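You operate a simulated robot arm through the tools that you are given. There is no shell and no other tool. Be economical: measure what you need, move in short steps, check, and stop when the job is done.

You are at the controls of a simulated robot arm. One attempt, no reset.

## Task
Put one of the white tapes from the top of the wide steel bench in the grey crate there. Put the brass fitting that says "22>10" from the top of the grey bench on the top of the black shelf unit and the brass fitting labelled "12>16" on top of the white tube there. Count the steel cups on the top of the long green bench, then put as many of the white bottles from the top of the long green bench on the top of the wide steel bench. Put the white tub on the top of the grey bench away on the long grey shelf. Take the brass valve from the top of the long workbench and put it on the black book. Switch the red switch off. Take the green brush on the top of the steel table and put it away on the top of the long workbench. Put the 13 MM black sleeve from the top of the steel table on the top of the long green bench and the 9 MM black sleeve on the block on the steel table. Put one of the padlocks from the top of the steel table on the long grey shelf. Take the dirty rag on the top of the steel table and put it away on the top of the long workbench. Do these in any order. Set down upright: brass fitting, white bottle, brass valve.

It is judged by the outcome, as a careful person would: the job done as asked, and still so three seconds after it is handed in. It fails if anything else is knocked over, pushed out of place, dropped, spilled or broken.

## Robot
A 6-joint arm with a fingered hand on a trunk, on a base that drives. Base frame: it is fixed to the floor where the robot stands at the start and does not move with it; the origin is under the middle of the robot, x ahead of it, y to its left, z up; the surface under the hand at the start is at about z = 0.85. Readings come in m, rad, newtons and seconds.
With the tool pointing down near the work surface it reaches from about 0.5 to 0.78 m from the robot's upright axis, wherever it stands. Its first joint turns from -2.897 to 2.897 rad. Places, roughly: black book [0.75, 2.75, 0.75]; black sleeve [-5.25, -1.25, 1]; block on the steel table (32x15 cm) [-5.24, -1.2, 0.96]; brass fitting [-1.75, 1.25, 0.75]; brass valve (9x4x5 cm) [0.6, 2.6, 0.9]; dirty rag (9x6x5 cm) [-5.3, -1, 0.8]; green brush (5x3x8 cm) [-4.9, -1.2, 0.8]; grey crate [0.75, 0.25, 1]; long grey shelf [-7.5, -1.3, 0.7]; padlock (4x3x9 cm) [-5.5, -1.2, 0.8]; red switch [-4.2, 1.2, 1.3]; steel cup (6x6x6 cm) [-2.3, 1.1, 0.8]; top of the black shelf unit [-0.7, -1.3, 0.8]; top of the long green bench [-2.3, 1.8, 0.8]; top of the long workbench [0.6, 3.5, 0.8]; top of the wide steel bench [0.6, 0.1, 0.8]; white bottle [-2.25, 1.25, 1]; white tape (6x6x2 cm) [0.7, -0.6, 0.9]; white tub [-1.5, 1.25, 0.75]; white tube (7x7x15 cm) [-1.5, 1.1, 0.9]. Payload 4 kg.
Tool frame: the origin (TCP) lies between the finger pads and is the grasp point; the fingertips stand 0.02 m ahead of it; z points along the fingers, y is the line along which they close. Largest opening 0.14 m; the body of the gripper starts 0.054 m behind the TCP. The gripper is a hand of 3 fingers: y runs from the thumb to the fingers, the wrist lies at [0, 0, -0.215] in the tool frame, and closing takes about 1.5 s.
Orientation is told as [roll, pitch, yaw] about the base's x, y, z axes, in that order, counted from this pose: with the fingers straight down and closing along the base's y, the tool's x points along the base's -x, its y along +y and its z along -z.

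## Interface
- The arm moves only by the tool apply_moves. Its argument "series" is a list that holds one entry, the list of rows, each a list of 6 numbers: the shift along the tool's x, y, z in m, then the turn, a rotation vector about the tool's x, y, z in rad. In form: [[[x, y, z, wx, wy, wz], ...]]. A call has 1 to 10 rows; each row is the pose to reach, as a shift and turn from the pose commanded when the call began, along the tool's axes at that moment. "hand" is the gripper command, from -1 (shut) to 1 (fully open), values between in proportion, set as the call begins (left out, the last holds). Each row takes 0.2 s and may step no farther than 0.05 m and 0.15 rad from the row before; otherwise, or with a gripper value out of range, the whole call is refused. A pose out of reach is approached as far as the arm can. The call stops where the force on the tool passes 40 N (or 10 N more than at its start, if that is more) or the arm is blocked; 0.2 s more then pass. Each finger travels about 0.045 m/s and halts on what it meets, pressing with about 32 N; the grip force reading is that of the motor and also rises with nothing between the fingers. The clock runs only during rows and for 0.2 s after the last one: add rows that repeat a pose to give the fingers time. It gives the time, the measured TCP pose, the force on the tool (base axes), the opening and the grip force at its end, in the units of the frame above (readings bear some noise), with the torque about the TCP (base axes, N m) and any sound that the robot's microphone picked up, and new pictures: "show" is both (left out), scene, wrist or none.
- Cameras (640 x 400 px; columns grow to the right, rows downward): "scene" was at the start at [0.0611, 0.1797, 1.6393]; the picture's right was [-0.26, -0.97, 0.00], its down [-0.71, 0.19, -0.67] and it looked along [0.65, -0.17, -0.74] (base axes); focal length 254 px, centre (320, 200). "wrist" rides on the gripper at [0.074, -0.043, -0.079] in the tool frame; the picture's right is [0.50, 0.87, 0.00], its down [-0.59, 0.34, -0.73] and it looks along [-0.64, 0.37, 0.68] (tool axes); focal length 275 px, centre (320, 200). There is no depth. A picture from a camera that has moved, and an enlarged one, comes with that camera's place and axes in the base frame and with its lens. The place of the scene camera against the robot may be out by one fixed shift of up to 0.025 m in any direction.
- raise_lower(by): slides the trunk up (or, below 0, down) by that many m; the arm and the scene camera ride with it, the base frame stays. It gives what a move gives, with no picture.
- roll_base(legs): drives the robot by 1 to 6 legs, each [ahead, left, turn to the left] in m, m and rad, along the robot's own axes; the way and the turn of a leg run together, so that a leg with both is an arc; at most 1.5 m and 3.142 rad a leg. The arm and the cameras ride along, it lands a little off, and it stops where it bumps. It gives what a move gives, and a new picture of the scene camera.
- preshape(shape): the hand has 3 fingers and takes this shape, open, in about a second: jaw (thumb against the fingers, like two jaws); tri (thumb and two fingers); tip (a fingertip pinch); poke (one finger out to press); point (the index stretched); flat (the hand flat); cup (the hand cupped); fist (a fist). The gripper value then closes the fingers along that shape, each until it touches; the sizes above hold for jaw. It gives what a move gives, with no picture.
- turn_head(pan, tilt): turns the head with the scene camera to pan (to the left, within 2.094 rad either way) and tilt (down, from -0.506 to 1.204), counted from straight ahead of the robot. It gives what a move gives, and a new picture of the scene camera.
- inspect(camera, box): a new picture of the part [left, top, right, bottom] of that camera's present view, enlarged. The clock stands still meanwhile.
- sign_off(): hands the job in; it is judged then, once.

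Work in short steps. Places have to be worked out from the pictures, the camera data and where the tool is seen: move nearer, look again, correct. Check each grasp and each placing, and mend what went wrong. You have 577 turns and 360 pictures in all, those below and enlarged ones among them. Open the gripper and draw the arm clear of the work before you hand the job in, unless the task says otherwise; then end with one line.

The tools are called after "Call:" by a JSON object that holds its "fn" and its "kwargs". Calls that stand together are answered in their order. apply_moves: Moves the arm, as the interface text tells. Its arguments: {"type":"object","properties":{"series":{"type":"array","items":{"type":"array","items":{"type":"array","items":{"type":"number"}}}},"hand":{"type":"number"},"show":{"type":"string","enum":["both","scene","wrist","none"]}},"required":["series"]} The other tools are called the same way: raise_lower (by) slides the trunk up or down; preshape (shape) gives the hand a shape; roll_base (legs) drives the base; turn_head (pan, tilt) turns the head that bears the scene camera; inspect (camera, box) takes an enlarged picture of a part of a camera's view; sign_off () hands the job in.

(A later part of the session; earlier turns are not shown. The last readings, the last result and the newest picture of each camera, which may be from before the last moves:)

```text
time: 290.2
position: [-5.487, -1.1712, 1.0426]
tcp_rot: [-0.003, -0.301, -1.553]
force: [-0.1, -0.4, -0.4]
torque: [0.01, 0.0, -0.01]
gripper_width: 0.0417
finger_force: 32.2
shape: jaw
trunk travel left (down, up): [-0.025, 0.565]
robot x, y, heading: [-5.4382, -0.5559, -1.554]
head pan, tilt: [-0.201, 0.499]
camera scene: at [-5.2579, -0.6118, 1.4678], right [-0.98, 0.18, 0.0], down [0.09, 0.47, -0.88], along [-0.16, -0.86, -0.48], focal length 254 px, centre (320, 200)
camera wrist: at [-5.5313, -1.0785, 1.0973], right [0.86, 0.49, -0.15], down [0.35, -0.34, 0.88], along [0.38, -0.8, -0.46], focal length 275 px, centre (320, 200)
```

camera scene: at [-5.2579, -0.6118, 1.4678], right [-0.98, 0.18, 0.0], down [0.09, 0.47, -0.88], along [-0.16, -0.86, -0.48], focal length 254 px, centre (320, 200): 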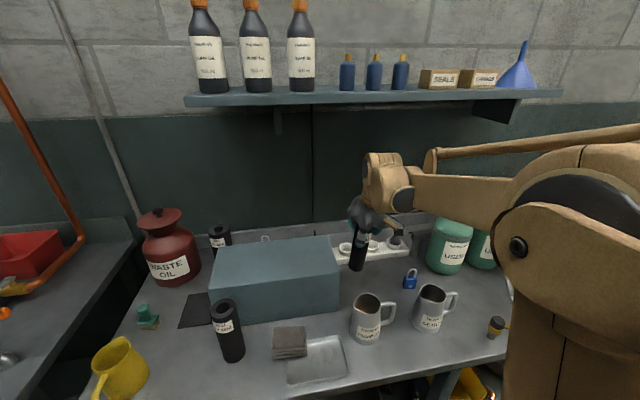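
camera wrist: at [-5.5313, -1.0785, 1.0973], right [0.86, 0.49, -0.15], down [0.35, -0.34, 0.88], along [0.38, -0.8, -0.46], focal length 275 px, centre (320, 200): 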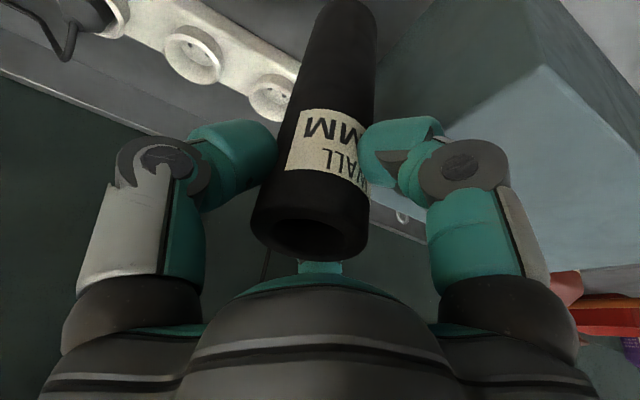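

Past the block. Lift 0.13 m, then move left over the block.

Call:
{"fn": "apply_moves", "kwargs": {"series": [[[-0.0128, 0, -0.0413, 0, 0, 0], [-0.0256, 0, -0.0826, 0, 0, 0], [-0.0384, 0, -0.124, 0, 0, 0], [-0.0384, 0.045, -0.124, 0, 0, 0], [-0.0384, 0.09, -0.124, 0, 0, 0], [-0.0384, 0.135, -0.124, 0, 0, 0], [-0.0384, 0.18, -0.124, 0, 0, 0], [-0.053, 0.217, -0.119, 0, 0, 0]]]}}

```text
time: 292.1
position: [-5.2697, -1.1837, 1.175]
tcp_rot: [-0.002, -0.301, -1.554]
force: [-0.5, 0.5, -0.3]
torque: [0.03, 0.0, 0.0]
gripper_width: 0.0415
finger_force: 32.0
shape: jaw
trunk travel left (down, up): [-0.025, 0.565]
robot x, y, heading: [-5.4363, -0.5582, -1.553]
head pan, tilt: [-0.201, 0.499]
camera scene: at [-5.2574, -0.6127, 1.4677], right [-0.98, 0.18, 0.0], down [0.09, 0.47, -0.88], along [-0.16, -0.86, -0.48], focal length 254 px, centre (320, 200)
camera wrist: at [-5.3137, -1.0912, 1.2283], right [0.86, 0.49, -0.15], down [0.35, -0.34, 0.88], along [0.38, -0.8, -0.46], focal length 275 px, centre (320, 200)
```

scene: 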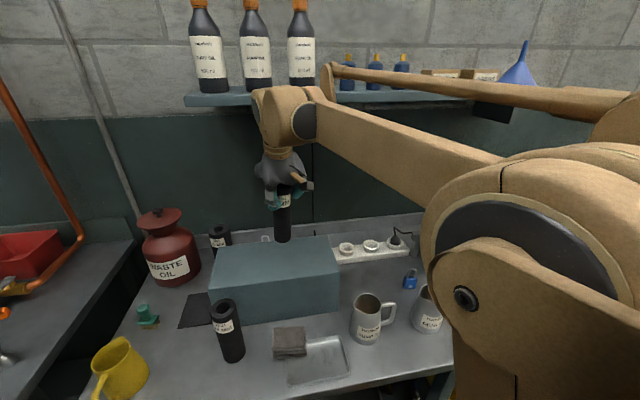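
wrist: 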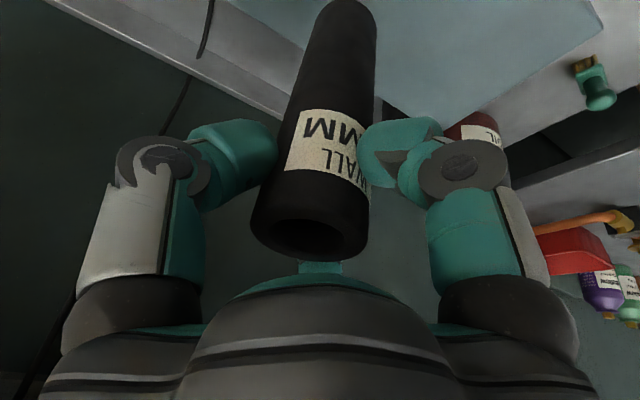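

Over the block. Shift 1.4 cm back to its mid-depth and lower to just above.

Call:
{"fn": "apply_moves", "kwargs": {"series": [[[0.0007, 0, 0.026, 0, 0, 0], [0.0014, 0, 0.05, 0, 0, 0]]], "show": "scene"}}

Call:
{"fn": "inspect", "kwargs": {"camera": "scene", "box": [200, 180, 360, 320]}}

```text
time: 292.6
position: [-5.269, -1.1977, 1.1246]
tcp_rot: [-0.002, -0.304, -1.554]
force: [-0.2, 0.2, 0.2]
torque: [0.02, 0.02, 0.01]
gripper_width: 0.0416
finger_force: 32.1
shape: jaw
trunk travel left (down, up): [-0.025, 0.565]
robot x, y, heading: [-5.4335, -0.5572, -1.549]
head pan, tilt: [-0.201, 0.499]
camera scene: at [-5.2577, -0.6127, 1.4678], right [-0.98, 0.18, 0.0], down [0.09, 0.47, -0.88], along [-0.16, -0.86, -0.48], focal length 254 px, centre (320, 200)
```

scene: 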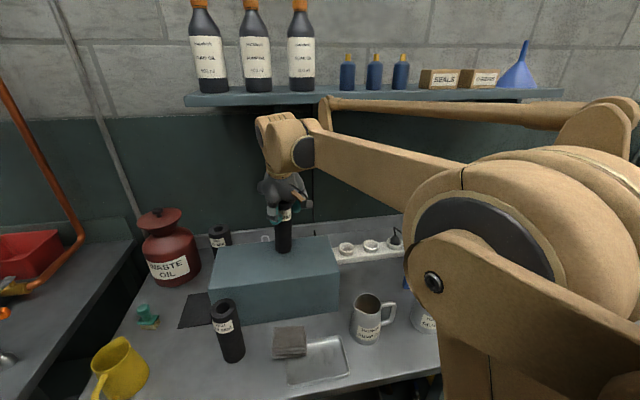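

```text
2.86 times, centred on (280, 250) of scene
camera zoom: at [-5.2577, -0.6127, 1.4678], right [-0.98, 0.18, 0.0], down [0.09, 0.47, -0.88], along [-0.16, -0.86, -0.48], focal length 726 px, centre (434, 57)
```

zoom: 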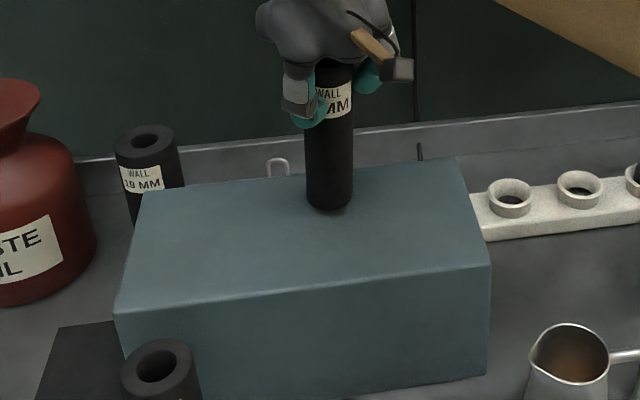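

Well inside the block top. Lower to contact.

Call:
{"fn": "apply_moves", "kwargs": {"series": [[[0.0015, 0, 0.0048, 0, 0, 0], [0.003, 0, 0.0096, 0, 0, 0]]], "show": "none"}}

```text
time: 293.2
position: [-5.2691, -1.1979, 1.1138]
tcp_rot: [-0.003, -0.302, -1.554]
force: [0.5, -0.2, -0.1]
torque: [0.02, 0.0, -0.01]
gripper_width: 0.0419
finger_force: 32.5
shape: jaw
trunk travel left (down, up): [-0.025, 0.565]
robot x, y, heading: [-5.4354, -0.5594, -1.55]
head pan, tilt: [-0.201, 0.499]
```

Call:
{"fn": "apply_moves", "kwargs": {"series": [[[0.0009, 0, 0.003, 0, 0, 0]]], "show": "none"}}

Call:
{"fn": "inspect", "kwargs": {"camera": "scene", "box": [240, 200, 320, 260]}}

```text
time: 293.6
position: [-5.2689, -1.1977, 1.1117]
tcp_rot: [-0.001, -0.303, -1.554]
force: [-0.5, 0.3, 12.3]
torque: [-0.02, 0.05, 0.0]
gripper_width: 0.0419
finger_force: 31.7
shape: jaw
trunk travel left (down, up): [-0.025, 0.565]
robot x, y, heading: [-5.4344, -0.5566, -1.551]
head pan, tilt: [-0.201, 0.499]
```

```text
6.67 times, centred on (280, 230) of scene
camera zoom: at [-5.2582, -0.6111, 1.4681], right [-0.98, 0.18, 0.0], down [0.09, 0.47, -0.88], along [-0.16, -0.86, -0.48], focal length 1695 px, centre (587, 0)
```

zoom: 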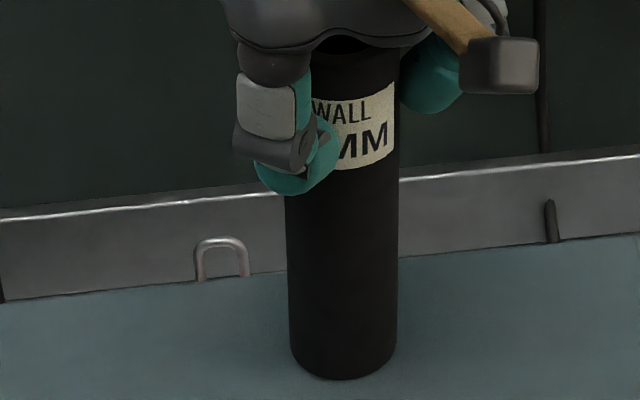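

Contact (12 N) and it stands straight. Ease, open, and withdraw along the tool axis.

Call:
{"fn": "apply_moves", "kwargs": {"series": [[[-0.0004, 0, -0.0012, 0, 0, 0]]], "show": "none"}}

Call:
{"fn": "apply_moves", "kwargs": {"series": [[[0, 0, 0, 0, 0, 0], [0, 0, 0, 0, 0, 0], [0, 0, 0, 0, 0, 0], [0, 0, 0, 0, 0, 0], [0, 0, 0, 0, 0, 0]]], "hand": 0.3, "show": "wrist"}}

```text
time: 294.1
position: [-5.2684, -1.1966, 1.1131]
tcp_rot: [-0.002, -0.302, -1.554]
force: [-0.6, -0.2, 3.8]
torque: [0.05, 0.0, -0.01]
gripper_width: 0.0418
finger_force: 32.1
shape: jaw
trunk travel left (down, up): [-0.025, 0.565]
robot x, y, heading: [-5.4381, -0.5588, -1.55]
head pan, tilt: [-0.201, 0.499]
```

```text
time: 295.2
position: [-5.2693, -1.198, 1.1114]
tcp_rot: [-0.002, -0.304, -1.553]
force: [0.0, -0.6, -0.9]
torque: [-0.04, 0.01, 0.0]
gripper_width: 0.0905
finger_force: 0.1
shape: jaw
trunk travel left (down, up): [-0.025, 0.565]
robot x, y, heading: [-5.4355, -0.5561, -1.556]
head pan, tilt: [-0.201, 0.499]
camera wrist: at [-5.3137, -1.1051, 1.1671], right [0.86, 0.49, -0.15], down [0.35, -0.34, 0.88], along [0.38, -0.8, -0.46], focal length 275 px, centre (320, 200)
```

wrist: 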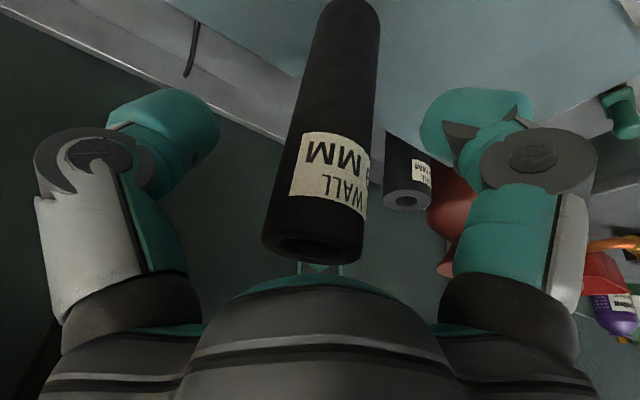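

Free. Withdraw along the tool axis and then back.

Call:
{"fn": "apply_moves", "kwargs": {"series": [[[0.005, 0, -0.03, 0, 0, 0], [0.015, 0, -0.065, 0, 0, 0], [0.04, 0, -0.1, 0, 0, 0], [0.08, 0, -0.12, 0, 0.1, 0], [0.12, 0, -0.135, 0, 0.2, 0], [0.15, 0, -0.15, 0, 0.3, 0]]], "show": "scene"}}

```text
time: 296.6
position: [-5.2717, -1.0102, 1.2099]
tcp_rot: [-0.003, 0.003, -1.555]
force: [0.2, 0.0, -1.3]
torque: [-0.03, -0.01, 0.0]
gripper_width: 0.0905
finger_force: 0.0
shape: jaw
trunk travel left (down, up): [-0.025, 0.565]
robot x, y, heading: [-5.4343, -0.5555, -1.55]
head pan, tilt: [-0.201, 0.499]
camera scene: at [-5.2579, -0.6119, 1.4678], right [-0.98, 0.18, 0.0], down [0.09, 0.47, -0.88], along [-0.16, -0.86, -0.48], focal length 254 px, centre (320, 200)
```

scene: 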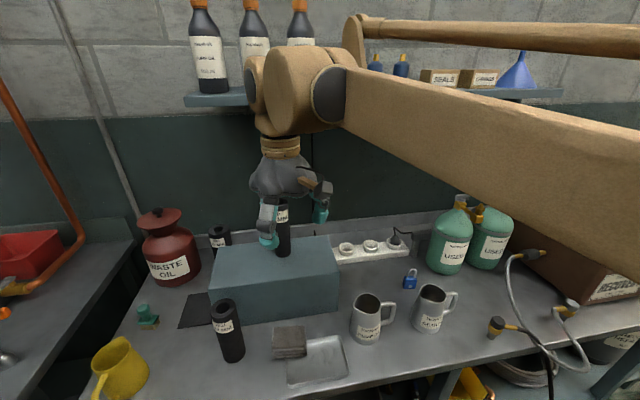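

9 MM sleeve stands on the block. Now the rag at about (-5.25, -1.03): raise the trunk again and back off 0.17 m.

Call:
{"fn": "raise_lower", "kwargs": {"by": 0.2}}

Call:
{"fn": "roll_base", "kwargs": {"legs": [[-0.17, 0, -0.018]]}}

Call:
{"fn": "turn_head", "kwargs": {"pan": 0.0, "tilt": 0.75}}

```text
time: 298.8
position: [-5.2724, -1.011, 1.4103]
tcp_rot: [-0.001, -0.003, -1.556]
force: [0.0, -0.3, 0.1]
torque: [0.03, 0.02, 0.01]
gripper_width: 0.0904
finger_force: 0.1
shape: jaw
trunk travel left (down, up): [-0.225, 0.365]
robot x, y, heading: [-5.4367, -0.5577, -1.552]
head pan, tilt: [-0.201, 0.499]
```

```text
time: 300.3
position: [-5.2818, -0.8404, 1.4108]
tcp_rot: [-0.001, -0.004, -1.572]
force: [0.2, 0.6, -0.6]
torque: [-0.02, 0.01, 0.02]
gripper_width: 0.0907
finger_force: 0.1
shape: jaw
trunk travel left (down, up): [-0.225, 0.365]
robot x, y, heading: [-5.4402, -0.3864, -1.569]
head pan, tilt: [-0.201, 0.499]
camera scene: at [-5.2608, -0.4424, 1.6679], right [-0.98, 0.2, 0.0], down [0.09, 0.47, -0.88], along [-0.17, -0.86, -0.48], focal length 254 px, centre (320, 200)
```

scene: 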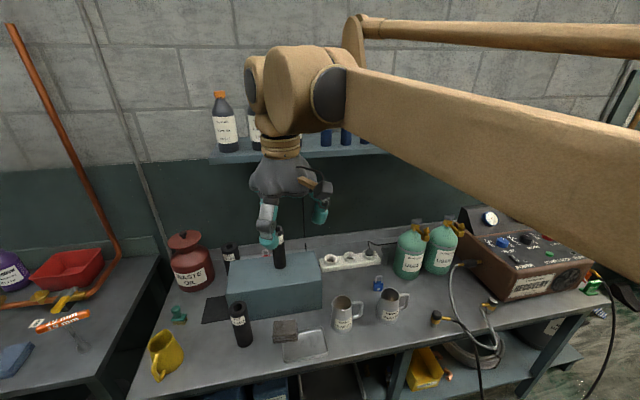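

```text
time: 301.1
position: [-5.2816, -0.8407, 1.4096]
tcp_rot: [-0.003, -0.001, -1.573]
force: [0.0, -0.6, -0.7]
torque: [-0.01, 0.0, -0.01]
gripper_width: 0.0907
finger_force: 0.0
shape: jaw
trunk travel left (down, up): [-0.225, 0.365]
robot x, y, heading: [-5.4352, -0.3842, -1.568]
head pan, tilt: [0.0, 0.75]
camera scene: at [-5.2427, -0.4379, 1.6459], right [-1.0, 0.0, 0.0], down [0.0, 0.68, -0.73], along [0.0, -0.73, -0.68], focal length 254 px, centre (320, 200)
```

scene: 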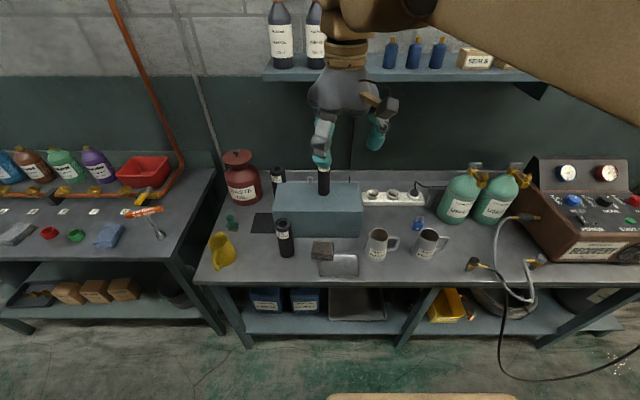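

Rag at (-5.254, -1.03). Bring the hand down above it.

Call:
{"fn": "apply_moves", "kwargs": {"series": [[[-0.02, 0.003, 0.041, 0, 0, 0], [-0.04, 0.006, 0.082, 0, 0, 0], [-0.06, 0.009, 0.123, 0, 0, 0], [-0.08, 0.012, 0.164, 0, 0, 0], [-0.1, 0.015, 0.205, 0, 0, 0], [-0.12, 0.018, 0.246, 0, 0, 0], [-0.14, 0.021, 0.287, 0, 0, 0], [-0.16, 0.024, 0.328, 0, 0, 0], [-0.18, 0.027, 0.369, 0, 0, 0], [-0.19, 0.028, 0.41, 0, 0, 0]]], "hand": 1, "show": "wrist"}}

```text
time: 303.2
position: [-5.2538, -1.0344, 1.0001]
tcp_rot: [-0.002, 0.001, -1.572]
force: [-0.3, -0.6, 0.5]
torque: [0.01, -0.01, 0.01]
gripper_width: 0.1398
finger_force: 0.0
shape: jaw
trunk travel left (down, up): [-0.225, 0.365]
robot x, y, heading: [-5.4365, -0.3866, -1.567]
head pan, tilt: [0.0, 0.75]
camera wrist: at [-5.2971, -0.9605, 1.0797], right [0.87, 0.5, 0.0], down [0.34, -0.59, 0.73], along [0.37, -0.64, -0.68], focal length 275 px, centre (320, 200)
```

wrist: 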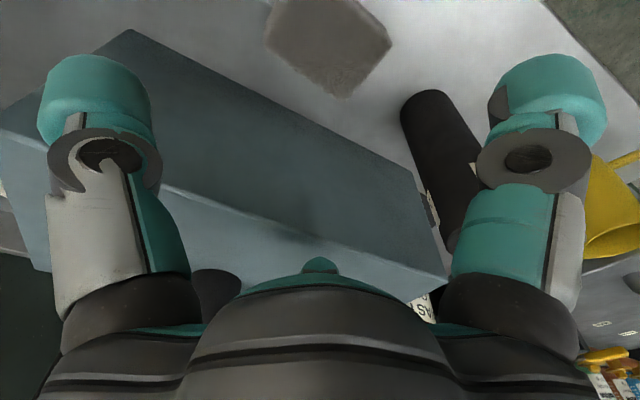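

Rag centre (-5.2545, -1.02), turned about -9°. Align, narrow the hand to clear the 13 MM sleeve, and descend.

Call:
{"fn": "apply_moves", "kwargs": {"series": [[[0.007, 0, 0.02, 0, 0, 0.075], [0.014, 0, 0.06, 0, 0, 0.15], [0.014, 0, 0.09, 0, 0, 0.15]]], "hand": 0.65, "show": "wrist"}}

```text
time: 304.1
position: [-5.2549, -1.0186, 0.9092]
tcp_rot: [-0.002, -0.002, -1.723]
force: [0.2, -0.4, 0.0]
torque: [0.03, 0.0, -0.02]
gripper_width: 0.1156
finger_force: 0.0
shape: jaw
trunk travel left (down, up): [-0.225, 0.365]
robot x, y, heading: [-5.4391, -0.3827, -1.573]
head pan, tilt: [0.0, 0.75]
camera wrist: at [-5.286, -0.9406, 0.9898], right [0.93, 0.36, 0.0], down [0.25, -0.63, 0.73], along [0.27, -0.69, -0.68], focal length 275 px, centre (320, 200)
```

wrist: 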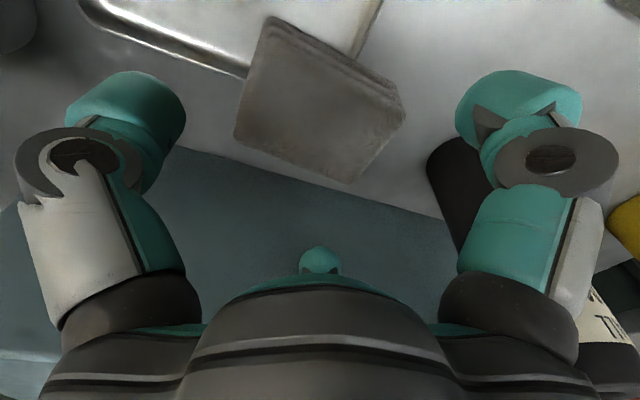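

Aligned and centred. Descend and close.

Call:
{"fn": "apply_moves", "kwargs": {"series": [[[0.002, 0, 0.03, 0, 0, 0], [0.002, 0, 0.055, 0, 0, 0], [0.002, 0, 0.073, 0, 0, 0]]], "show": "none"}}

Call:
{"fn": "apply_moves", "kwargs": {"series": [[[0, 0, 0, 0, 0, 0], [0, 0, 0, 0, 0, 0], [0, 0, 0, 0, 0, 0], [0, 0, 0, 0, 0, 0], [0, 0, 0, 0, 0, 0], [0, 0, 0, 0, 0, 0], [0, 0, 0, 0, 0, 0]]], "hand": -0.5, "show": "wrist"}}

```text
time: 304.9
position: [-5.2549, -1.018, 0.8385]
tcp_rot: [-0.002, -0.002, -1.722]
force: [-0.1, -0.3, 0.2]
torque: [-0.01, -0.01, -0.02]
gripper_width: 0.1159
finger_force: 0.0
shape: jaw
trunk travel left (down, up): [-0.225, 0.365]
robot x, y, heading: [-5.437, -0.3852, -1.569]
head pan, tilt: [0.0, 0.75]
```

```text
time: 306.4
position: [-5.2543, -1.017, 0.838]
tcp_rot: [-0.001, -0.001, -1.722]
force: [0.1, -0.6, -0.4]
torque: [-0.03, 0.02, 0.02]
gripper_width: 0.0628
finger_force: 31.9
shape: jaw
trunk travel left (down, up): [-0.225, 0.365]
robot x, y, heading: [-5.4369, -0.3827, -1.57]
head pan, tilt: [0.0, 0.75]
camera wrist: at [-5.2859, -0.9382, 0.9169], right [0.93, 0.36, 0.0], down [0.25, -0.63, 0.73], along [0.27, -0.69, -0.68], focal length 275 px, centre (320, 200)
```

wrist: 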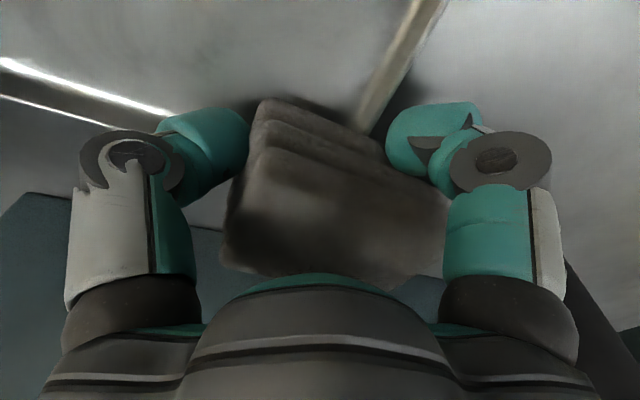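

Gripped. Lift.

Call:
{"fn": "apply_moves", "kwargs": {"series": [[[0, 0, -0.03, 0, 0, 0], [0, 0, -0.07, 0, 0, 0], [0, 0, -0.12, 0, 0, 0], [0, 0, -0.17, 0, 0, 0], [0, 0, -0.22, 0, 0, 0], [0, 0, -0.27, 0, 0, 0], [0, 0, -0.32, 0, 0, 0]]]}}

```text
time: 308.1
position: [-5.2552, -1.0142, 1.1591]
tcp_rot: [-0.003, -0.001, -1.722]
force: [-0.6, 0.3, -1.7]
torque: [0.01, 0.02, 0.01]
gripper_width: 0.0623
finger_force: 32.6
shape: jaw
trunk travel left (down, up): [-0.225, 0.365]
robot x, y, heading: [-5.4368, -0.386, -1.57]
head pan, tilt: [0.0, 0.75]
camera scene: at [-5.2429, -0.4373, 1.6459], right [-1.0, 0.0, 0.0], down [0.0, 0.68, -0.73], along [0.0, -0.73, -0.68], focal length 254 px, centre (320, 200)
camera wrist: at [-5.2869, -0.9361, 1.238], right [0.93, 0.36, 0.0], down [0.25, -0.63, 0.74], along [0.27, -0.69, -0.68], focal length 275 px, centre (320, 200)
```

scene: 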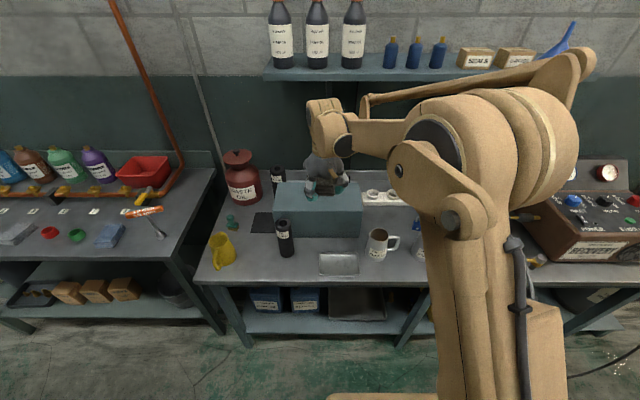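
wrist: 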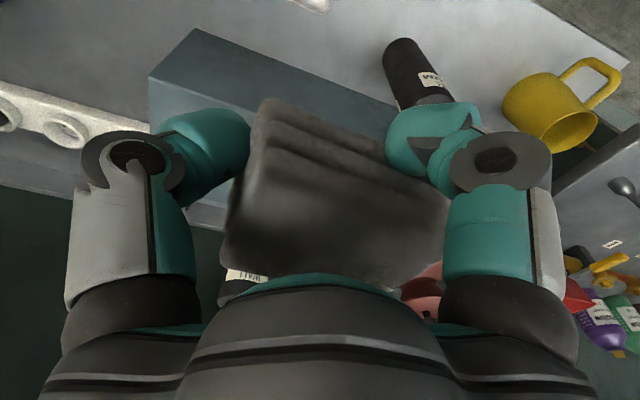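

Rag held. Retract, turn to face +x and drive back along the aisle toward the long workbench.

Call:
{"fn": "apply_moves", "kwargs": {"series": [[[0.04, 0, 0, 0, 0, 0], [0.08, 0, 0, 0, 0, 0], [0.12, 0, 0, 0, 0, 0]]], "show": "none"}}

Call:
{"fn": "roll_base", "kwargs": {"legs": [[-0.13, 0, 0], [0, 0, 1.571], [1.4, 0, 0], [1.4, 0, 0], [1.4, 0, 0]]}}

```text
time: 308.9
position: [-5.2371, -0.895, 1.1589]
tcp_rot: [-0.002, -0.004, -1.723]
force: [0.2, 0.3, -0.4]
torque: [-0.02, 0.0, -0.02]
gripper_width: 0.0622
finger_force: 32.0
shape: jaw
trunk travel left (down, up): [-0.225, 0.365]
robot x, y, heading: [-5.4355, -0.385, -1.568]
head pan, tilt: [0.0, 0.75]
```

```text
time: 333.8
position: [-0.7066, -0.0402, 1.1582]
tcp_rot: [-0.003, -0.002, -0.153]
force: [0.5, 0.2, 0.3]
torque: [-0.01, 0.02, 0.03]
gripper_width: 0.0619
finger_force: 31.5
shape: jaw
trunk travel left (down, up): [-0.225, 0.365]
robot x, y, heading: [-1.2199, -0.2391, -0.0]
head pan, tilt: [0.0, 0.75]
camera scene: at [-1.1522, -0.0381, 1.6458], right [0.0, -1.0, 0.0], down [-0.68, 0.0, -0.73], along [0.73, 0.0, -0.68], focal length 254 px, centre (320, 200)
```

scene: 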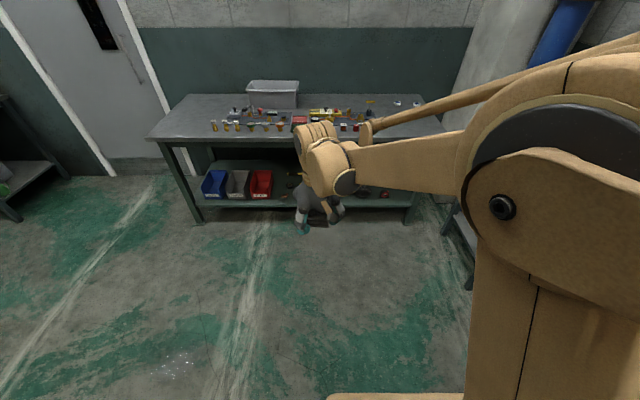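

Continue: 0.6 m ahead, then slide left to y ≈ 3.05.

Call:
{"fn": "roll_base", "kwargs": {"legs": [[0.6, 0, 0], [0, 1.4, 0], [0, 1.4, 0], [0, 0.5, 0], [0.42, 0, 0]]}}

```text
time: 355.0
position: [0.3517, 3.233, 1.1578]
tcp_rot: [-0.002, -0.002, -0.177]
force: [-0.4, -0.4, -0.3]
torque: [0.01, 0.02, 0.0]
gripper_width: 0.0615
finger_force: 32.2
shape: jaw
trunk travel left (down, up): [-0.225, 0.365]
robot x, y, heading: [-0.1635, 3.0463, -0.022]
head pan, tilt: [0.0, 0.75]
camera scene: at [-0.0929, 3.2456, 1.6458], right [-0.02, -1.0, 0.0], down [-0.68, 0.02, -0.73], along [0.73, -0.02, -0.68], focal length 254 px, centre (320, 200)
```

scene: 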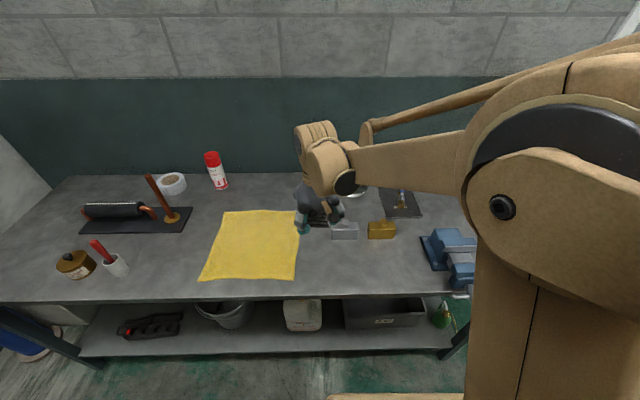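

Free spot for the rag at (0.45, 3.16). Move over and lower to just above.

Call:
{"fn": "apply_moves", "kwargs": {"series": [[[-0.036, -0.018, 0.01, 0, 0, 0], [-0.072, -0.036, 0.03, 0, 0, 0], [-0.109, -0.055, 0.05, 0, 0, 0], [-0.109, -0.055, 0.1, 0, 0, 0], [-0.109, -0.055, 0.15, 0, 0, 0], [-0.109, -0.055, 0.2, 0, 0, 0], [-0.109, -0.055, 0.24, 0, 0, 0]]]}}

```text
time: 356.6
position: [0.4484, 3.1601, 0.9194]
tcp_rot: [-0.001, -0.001, -0.18]
force: [-0.2, -0.2, -1.1]
torque: [0.0, 0.01, 0.0]
gripper_width: 0.0616
finger_force: 32.0
shape: jaw
trunk travel left (down, up): [-0.225, 0.365]
robot x, y, heading: [-0.1692, 3.0479, -0.027]
head pan, tilt: [0.0, 0.75]
camera scene: at [-0.093, 3.2456, 1.6458], right [-0.02, -1.0, 0.0], down [-0.68, 0.02, -0.73], along [0.73, -0.02, -0.68], focal length 254 px, centre (320, 200)
camera wrist: at [0.3674, 3.1304, 0.9981], right [-0.34, 0.94, 0.0], down [0.64, 0.23, 0.73], along [0.69, 0.25, -0.68], focal length 275 px, centre (320, 200)
```

scene: 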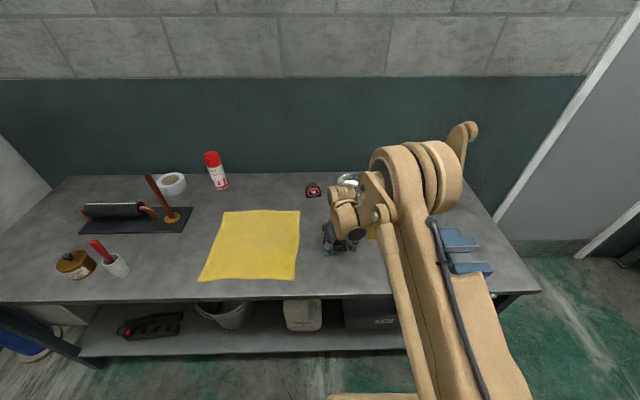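
wrist: 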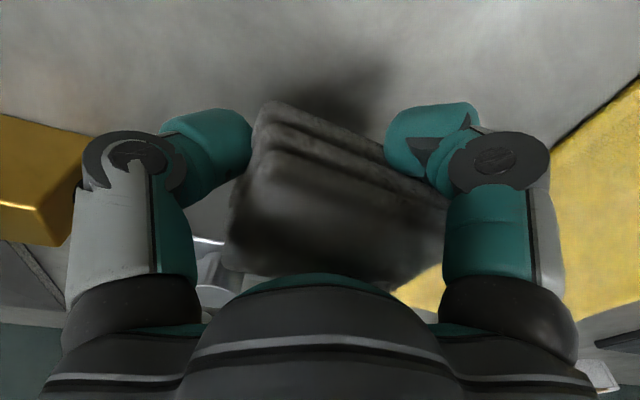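

Clear around. Lower in small bites.

Call:
{"fn": "apply_moves", "kwargs": {"series": [[[0, 0, 0.007, 0, 0, 0], [0, 0, 0.014, 0, 0, 0]]], "show": "none"}}

Call:
{"fn": "apply_moves", "kwargs": {"series": [[[0, 0, 0.004, 0, 0, 0], [0, 0, 0.008, 0, 0, 0]]], "show": "none"}}

```text
time: 357.2
position: [0.4479, 3.1602, 0.9057]
tcp_rot: [-0.002, -0.001, -0.178]
force: [-1.3, -0.3, -0.2]
torque: [-0.03, -0.04, 0.03]
gripper_width: 0.0617
finger_force: 32.1
shape: jaw
trunk travel left (down, up): [-0.225, 0.365]
robot x, y, heading: [-0.1629, 3.0462, -0.023]
head pan, tilt: [0.0, 0.75]
```

```text
time: 357.8
position: [0.4473, 3.1601, 0.8973]
tcp_rot: [-0.002, -0.002, -0.178]
force: [-1.7, 1.0, -0.3]
torque: [-0.01, -0.03, 0.07]
gripper_width: 0.0614
finger_force: 32.0
shape: jaw
trunk travel left (down, up): [-0.225, 0.365]
robot x, y, heading: [-0.1672, 3.0444, -0.027]
head pan, tilt: [0.0, 0.75]
```

Call:
{"fn": "apply_moves", "kwargs": {"series": [[[0, 0, 0.004, 0, 0, 0]]], "show": "none"}}

Call:
{"fn": "apply_moves", "kwargs": {"series": [[[0, 0, 0.004, 0, 0, 0]]], "show": "wrist"}}

```text
time: 358.2
position: [0.4485, 3.1599, 0.8936]
tcp_rot: [-0.001, -0.002, -0.177]
force: [-1.3, 0.2, 0.4]
torque: [0.0, -0.1, 0.06]
gripper_width: 0.0616
finger_force: 31.5
shape: jaw
trunk travel left (down, up): [-0.225, 0.365]
robot x, y, heading: [-0.1656, 3.045, -0.022]
head pan, tilt: [0.0, 0.75]
```

```text
time: 358.6
position: [0.4484, 3.1596, 0.888]
tcp_rot: [-0.001, -0.002, -0.179]
force: [-0.5, 0.9, -0.4]
torque: [-0.05, -0.02, 0.07]
gripper_width: 0.0614
finger_force: 32.7
shape: jaw
trunk travel left (down, up): [-0.225, 0.365]
robot x, y, heading: [-0.1608, 3.0457, -0.024]
head pan, tilt: [0.0, 0.75]
camera wrist: at [0.3679, 3.1295, 0.9676], right [-0.34, 0.94, 0.0], down [0.64, 0.23, 0.73], along [0.69, 0.25, -0.68], focal length 275 px, centre (320, 200)
```

wrist: 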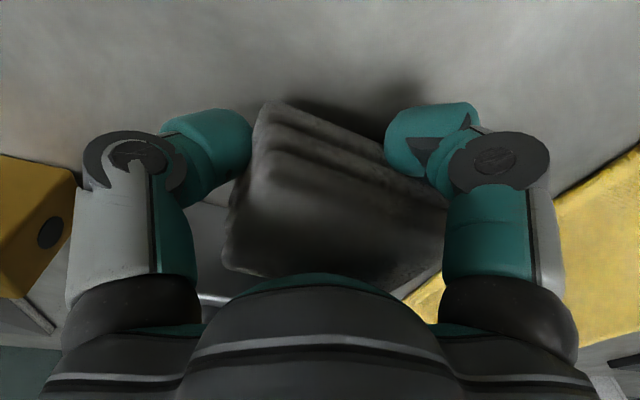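

Nearly down. Another 5 mm, then release.

Call:
{"fn": "apply_moves", "kwargs": {"series": [[[0, 0, 0.005, 0, 0, 0]]], "show": "none"}}

Call:
{"fn": "apply_moves", "kwargs": {"series": [[[0, 0, 0, 0, 0, 0], [0, 0, 0, 0, 0, 0], [0, 0, 0, 0, 0, 0], [0, 0, 0, 0, 0, 0], [0, 0, 0, 0, 0, 0]]], "hand": 0.7, "show": "wrist"}}

Call:
{"fn": "apply_moves", "kwargs": {"series": [[[0, 0, -0.03, 0, 0, 0], [0, 0, -0.07, 0, 0, 0], [0, 0, -0.12, 0, 0, 0], [0, 0, -0.17, 0, 0, 0], [0, 0, -0.22, 0, 0, 0], [0, 0, -0.27, 0, 0, 0]]], "show": "scene"}}

```text
time: 359.0
position: [0.4477, 3.1591, 0.8836]
tcp_rot: [-0.002, -0.003, -0.177]
force: [-0.1, 0.7, -1.1]
torque: [-0.01, 0.01, 0.04]
gripper_width: 0.0611
finger_force: 31.9
shape: jaw
trunk travel left (down, up): [-0.225, 0.365]
robot x, y, heading: [-0.1641, 3.0477, -0.022]
head pan, tilt: [0.0, 0.75]
```

```text
time: 360.2
position: [0.4486, 3.1589, 0.8831]
tcp_rot: [-0.002, -0.001, -0.179]
force: [-1.1, 0.1, 0.0]
torque: [-0.02, 0.03, 0.02]
gripper_width: 0.1183
finger_force: 0.1
shape: jaw
trunk travel left (down, up): [-0.225, 0.365]
robot x, y, heading: [-0.1645, 3.0451, -0.026]
head pan, tilt: [0.0, 0.75]
camera wrist: at [0.368, 3.1296, 0.963], right [-0.34, 0.94, 0.0], down [0.64, 0.23, 0.73], along [0.69, 0.25, -0.68], focal length 275 px, centre (320, 200)
```

wrist: 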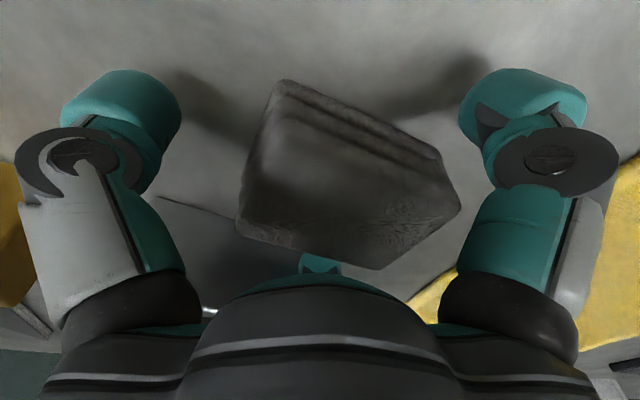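

```text
time: 361.6
position: [0.4467, 3.1592, 1.155]
tcp_rot: [-0.003, -0.002, -0.178]
force: [0.1, 0.6, 0.2]
torque: [0.0, 0.0, -0.01]
gripper_width: 0.1189
finger_force: 0.1
shape: jaw
trunk travel left (down, up): [-0.225, 0.365]
robot x, y, heading: [-0.1631, 3.0488, -0.03]
head pan, tilt: [0.0, 0.75]
camera scene: at [-0.0949, 3.2453, 1.6459], right [-0.02, -1.0, 0.0], down [-0.68, 0.02, -0.73], along [0.73, -0.02, -0.68], focal length 254 px, centre (320, 200)
```

scene: 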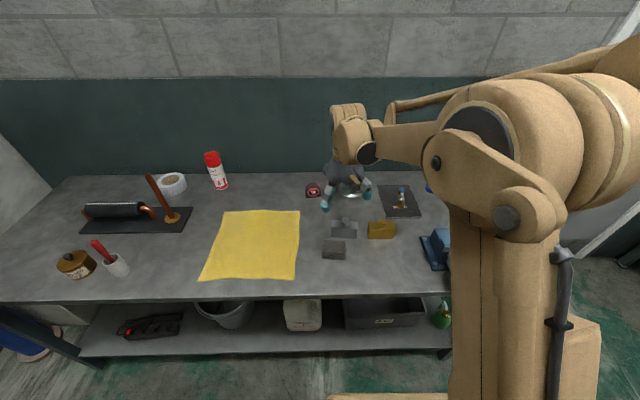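

Rag is on the workbench. Now to the green bench: its open side must be at x < -2.6. Drive back to the aisle and look.

Call:
{"fn": "roll_base", "kwargs": {"legs": [[-0.47, 0, 0.025], [0, -1.4, 0], [0, -1.4, 0], [0, -0.5, 0], [-1.2, 0, 0], [-1.1, 0, 0]]}}

Call:
{"fn": "turn_head", "kwargs": {"pan": 1.6, "tilt": 0.45}}

```text
time: 391.2
position: [-2.3754, -0.1183, 1.1542]
tcp_rot: [-0.002, 0.001, -0.145]
force: [-0.5, 0.1, 0.1]
torque: [0.02, 0.01, 0.02]
gripper_width: 0.1189
finger_force: 0.0
shape: jaw
trunk travel left (down, up): [-0.225, 0.365]
robot x, y, heading: [-2.9854, -0.2542, 0.009]
head pan, tilt: [0.0, 0.75]
camera scene: at [-2.9202, -0.0514, 1.6459], right [0.01, -1.0, 0.0], down [-0.68, -0.01, -0.73], along [0.73, 0.01, -0.68], focal length 254 px, centre (320, 200)
```

scene: 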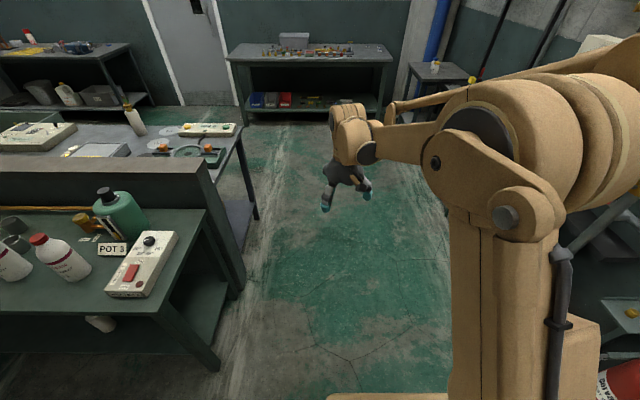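

```text
time: 392.8
position: [-2.3761, -0.1196, 1.1529]
tcp_rot: [-0.002, -0.001, -0.144]
force: [-0.2, 0.7, -0.1]
torque: [-0.01, 0.02, 0.04]
gripper_width: 0.1188
finger_force: 0.1
shape: jaw
trunk travel left (down, up): [-0.225, 0.365]
robot x, y, heading: [-2.9846, -0.2522, 0.005]
head pan, tilt: [1.6, 0.45]
camera scene: at [-3.006, 0.0398, 1.6723], right [1.0, 0.04, 0.0], down [0.02, -0.44, -0.9], along [-0.03, 0.9, -0.44], focal length 254 px, centre (320, 200)
```

scene: 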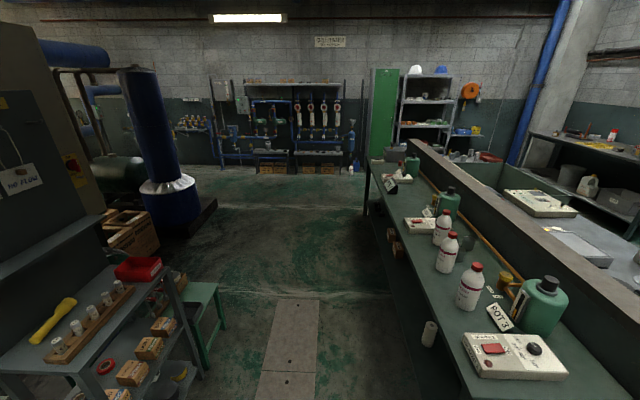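

The passage beside the green bench (front edge x ≈ -2.55, y 0.45–2.7) is clear. Three white bottles with red caps are visible. I slide in, facing the bench.

Call:
{"fn": "roll_base", "kwargs": {"legs": [[-0.1, 0, 0], [0, 1.3, 0]]}}

Call:
{"fn": "turn_head", "kwargs": {"pan": 0.0, "tilt": 0.75}}

Call:
{"fn": "turn_head", "kwargs": {"pan": 0.7, "tilt": 0.55}}

```text
time: 400.2
position: [-2.4875, 1.1882, 1.1535]
tcp_rot: [-0.002, -0.002, -0.144]
force: [-0.6, 0.4, 0.0]
torque: [0.02, 0.03, 0.01]
gripper_width: 0.1188
finger_force: 0.0
shape: jaw
trunk travel left (down, up): [-0.225, 0.365]
robot x, y, heading: [-3.0973, 1.0561, 0.007]
head pan, tilt: [1.6, 0.45]
camera scene: at [-3.1174, 1.3473, 1.6722], right [1.0, 0.04, 0.0], down [0.02, -0.44, -0.9], along [-0.03, 0.9, -0.44], focal length 254 px, centre (320, 200)
```

scene: 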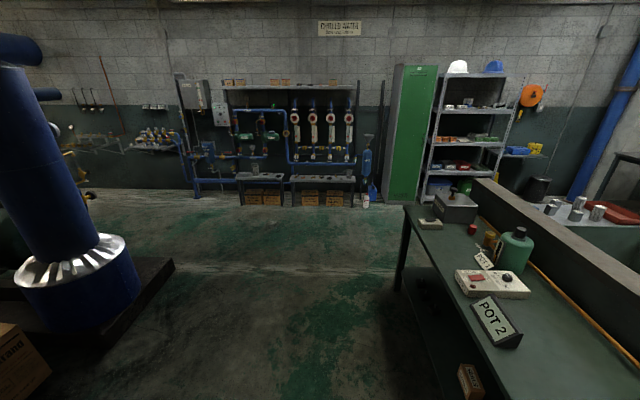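

```text
time: 401.8
position: [-2.4865, 1.1894, 1.1539]
tcp_rot: [0.0, -0.002, -0.144]
force: [0.5, -0.3, 0.5]
torque: [-0.02, 0.03, 0.0]
gripper_width: 0.1187
finger_force: 0.1
shape: jaw
trunk travel left (down, up): [-0.225, 0.365]
robot x, y, heading: [-3.0987, 1.0552, 0.009]
head pan, tilt: [0.0, 0.75]
camera scene: at [-3.0309, 1.2559, 1.6459], right [0.01, -1.0, 0.0], down [-0.68, -0.01, -0.73], along [0.73, 0.01, -0.68], focal length 254 px, centre (320, 200)
```

scene: 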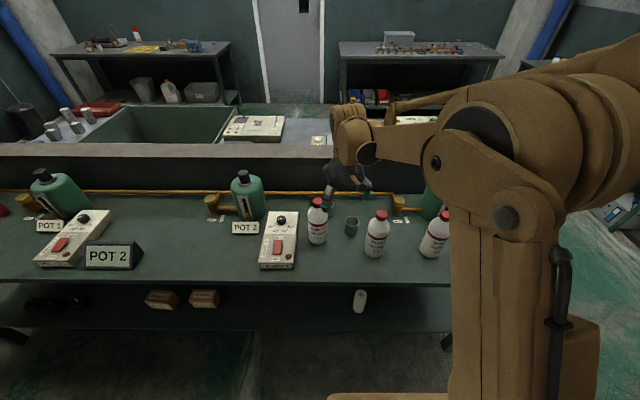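

```text
time: 402.9
position: [-2.486, 1.1884, 1.154]
tcp_rot: [-0.001, -0.002, -0.142]
force: [0.3, -0.6, 0.3]
torque: [0.01, 0.02, 0.0]
gripper_width: 0.1189
finger_force: 0.0
shape: jaw
trunk travel left (down, up): [-0.225, 0.365]
robot x, y, heading: [-3.096, 1.0546, 0.01]
head pan, tilt: [0.7, 0.55]
camera scene: at [-3.0456, 1.3134, 1.6632], right [0.65, -0.76, 0.0], down [-0.4, -0.34, -0.85], along [0.65, 0.55, -0.52], focal length 254 px, centre (320, 200)
```

scene: 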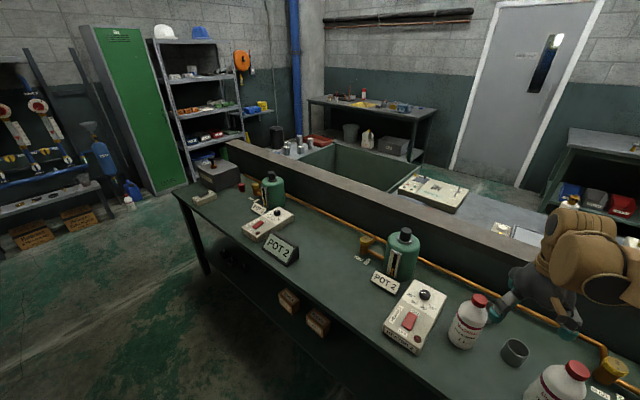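

One steel cup is visible between the bottles; others may be hidden by the hand. Enlarge, then move the hand aside to count properly.

Call:
{"fn": "apply_moves", "kwargs": {"series": [[[0.045, 0, -0.01, 0, 0, 0], [0.09, 0, -0.02, 0, 0, 0], [0.1, -0.045, -0.04, 0, 0, 0], [0.1, -0.09, -0.06, 0, 0, 0], [0.1, -0.135, -0.08, 0, 0, 0], [0.1, -0.18, -0.1, 0, 0, 0], [0.1, -0.225, -0.12, 0, 0, 0], [0.1, -0.27, -0.14, 0, 0, 0], [0.1, -0.31, -0.16, 0, 0, 0], [0.1, -0.34, -0.18, 0, 0, 0]]], "show": "none"}}

Call:
{"fn": "turn_head", "kwargs": {"pan": 0.0, "tilt": 0.7}}

Call:
{"fn": "inspect", "kwargs": {"camera": "scene", "box": [200, 150, 480, 300]}}

```text
refused: row 3 steps farther than a row can; nothing moved
```

```text
time: 404.0
position: [-2.4867, 1.1874, 1.1543]
tcp_rot: [-0.002, -0.001, -0.144]
force: [-0.9, 0.8, 0.3]
torque: [-0.02, 0.0, -0.01]
gripper_width: 0.1187
finger_force: 0.1
shape: jaw
trunk travel left (down, up): [-0.225, 0.365]
robot x, y, heading: [-3.092, 1.0593, 0.008]
head pan, tilt: [0.0, 0.7]
camera scene: at [-3.0288, 1.2559, 1.6501], right [0.01, -1.0, 0.0], down [-0.64, -0.01, -0.76], along [0.76, 0.01, -0.64], focal length 254 px, centre (320, 200)
```

scene: 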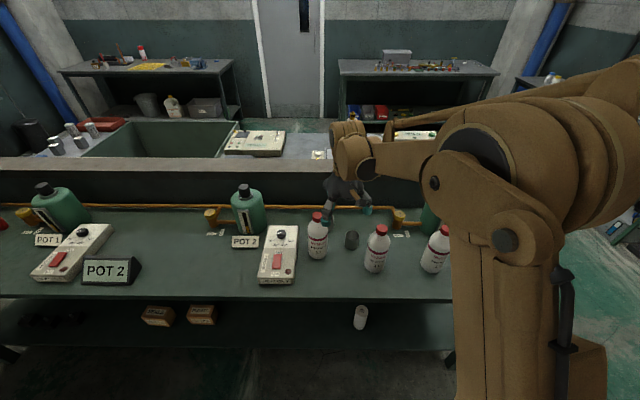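

```text
2.29 times, centred on (340, 225) of scene
camera zoom: at [-3.0288, 1.2559, 1.6501], right [0.01, -1.0, 0.0], down [-0.64, -0.01, -0.76], along [0.76, 0.01, -0.64], focal length 581 px, centre (274, 143)
```

zoom: 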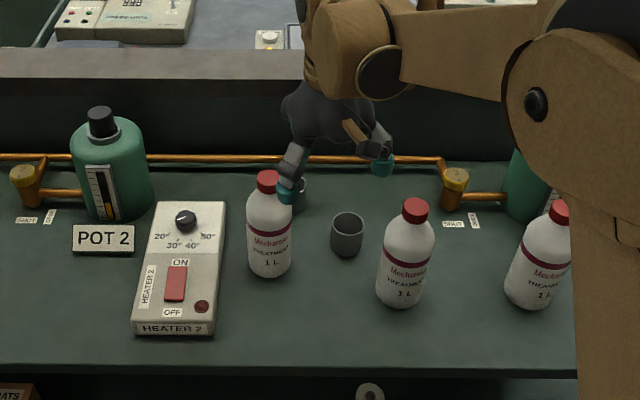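

A second cup peeks out behind the left bottle. I'll move the hand aside to be sure of the count.

Call:
{"fn": "apply_moves", "kwargs": {"series": [[[0.045, 0, -0.01, 0, 0, 0], [0.09, 0, -0.02, 0, 0, 0], [0.1, -0.035, -0.04, 0, 0, 0], [0.1, -0.075, -0.06, 0, 0, 0], [0.1, -0.115, -0.08, 0, 0, 0], [0.1, -0.155, -0.1, 0, 0, 0], [0.1, -0.195, -0.12, 0, 0, 0], [0.1, -0.235, -0.14, 0, 0, 0], [0.1, -0.275, -0.16, 0, 0, 0], [0.1, -0.315, -0.18, 0, 0, 0]]], "show": "scene"}}

Call:
{"fn": "inspect", "kwargs": {"camera": "scene", "box": [280, 150, 460, 290]}}

```text
time: 406.2
position: [-2.6313, 0.8903, 1.3336]
tcp_rot: [-0.001, 0.0, -0.143]
force: [0.2, 0.7, 0.6]
torque: [0.0, 0.01, -0.01]
gripper_width: 0.1189
finger_force: 0.0
shape: jaw
trunk travel left (down, up): [-0.225, 0.365]
robot x, y, heading: [-3.0966, 1.0566, 0.013]
head pan, tilt: [0.0, 0.7]
camera scene: at [-3.0291, 1.2547, 1.6502], right [0.01, -1.0, 0.0], down [-0.64, -0.01, -0.76], along [0.76, 0.01, -0.64], focal length 254 px, centre (320, 200)
```

scene: 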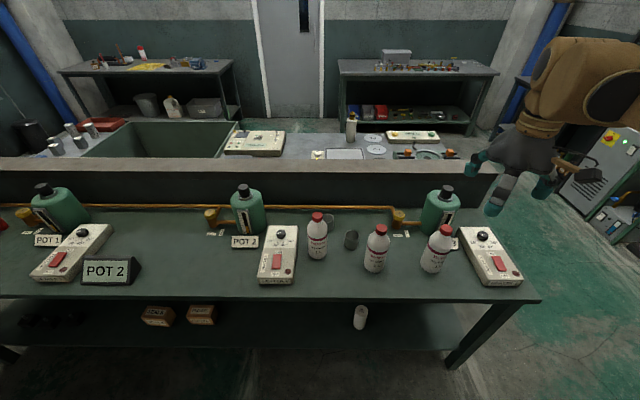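

```text
2.86 times, centred on (370, 220) of scene
camera zoom: at [-3.0291, 1.2547, 1.6502], right [0.01, -1.0, 0.0], down [-0.64, -0.01, -0.76], along [0.76, 0.01, -0.64], focal length 726 px, centre (177, 143)
```

zoom: 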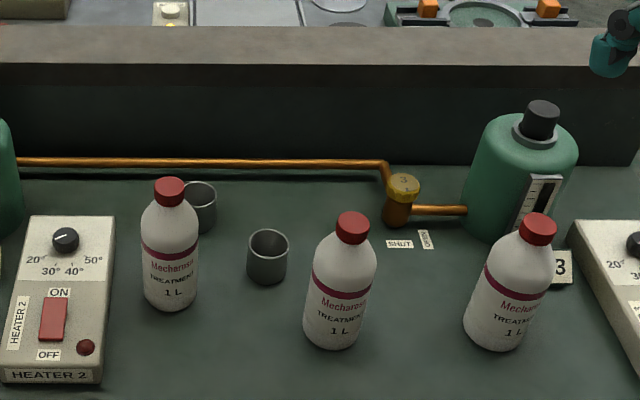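

Two cups so far. Check the left end of the bench too.

Call:
{"fn": "inspect", "kwargs": {"camera": "scene", "box": [0, 150, 280, 310]}}

Call:
{"fn": "turn_head", "kwargs": {"pan": 0.8, "tilt": 0.55}}

Call:
{"fn": "inspect", "kwargs": {"camera": "scene", "box": [170, 130, 470, 320]}}

```text
2.29 times, centred on (140, 230) of scene
camera zoom: at [-3.0291, 1.2547, 1.6502], right [0.01, -1.0, 0.0], down [-0.64, -0.01, -0.76], along [0.76, 0.01, -0.64], focal length 581 px, centre (731, 131)
```

zoom: 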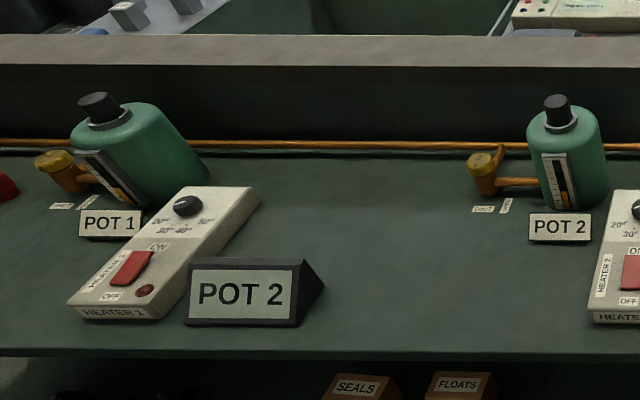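

```text
time: 407.3
position: [-2.6312, 0.8899, 1.3339]
tcp_rot: [-0.002, -0.003, -0.144]
force: [0.9, 0.1, -1.0]
torque: [0.0, 0.02, 0.04]
gripper_width: 0.1187
finger_force: 0.1
shape: jaw
trunk travel left (down, up): [-0.225, 0.365]
robot x, y, heading: [-3.0943, 1.0554, 0.015]
head pan, tilt: [0.799, 0.55]
camera scene: at [-3.0519, 1.3197, 1.6633], right [0.72, -0.69, 0.0], down [-0.36, -0.38, -0.85], along [0.59, 0.62, -0.52], focal length 254 px, centre (320, 200)
```

scene: 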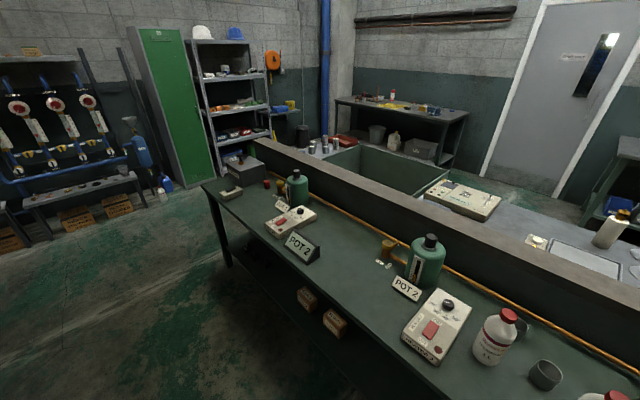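

```text
2.11 times, centred on (320, 225) of scene
camera zoom: at [-3.0519, 1.3197, 1.6633], right [0.72, -0.69, 0.0], down [-0.36, -0.38, -0.85], along [0.59, 0.62, -0.52], focal length 535 px, centre (320, 147)
```

zoom: 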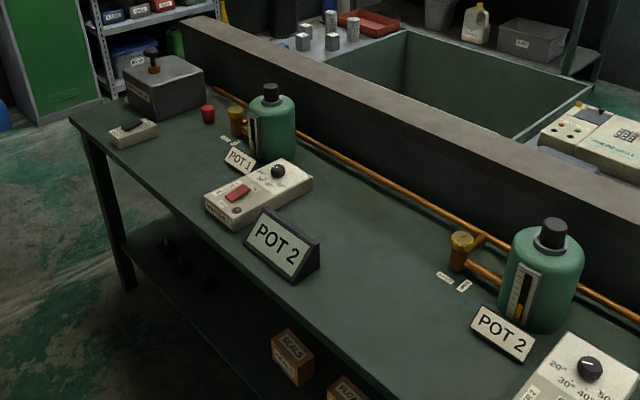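

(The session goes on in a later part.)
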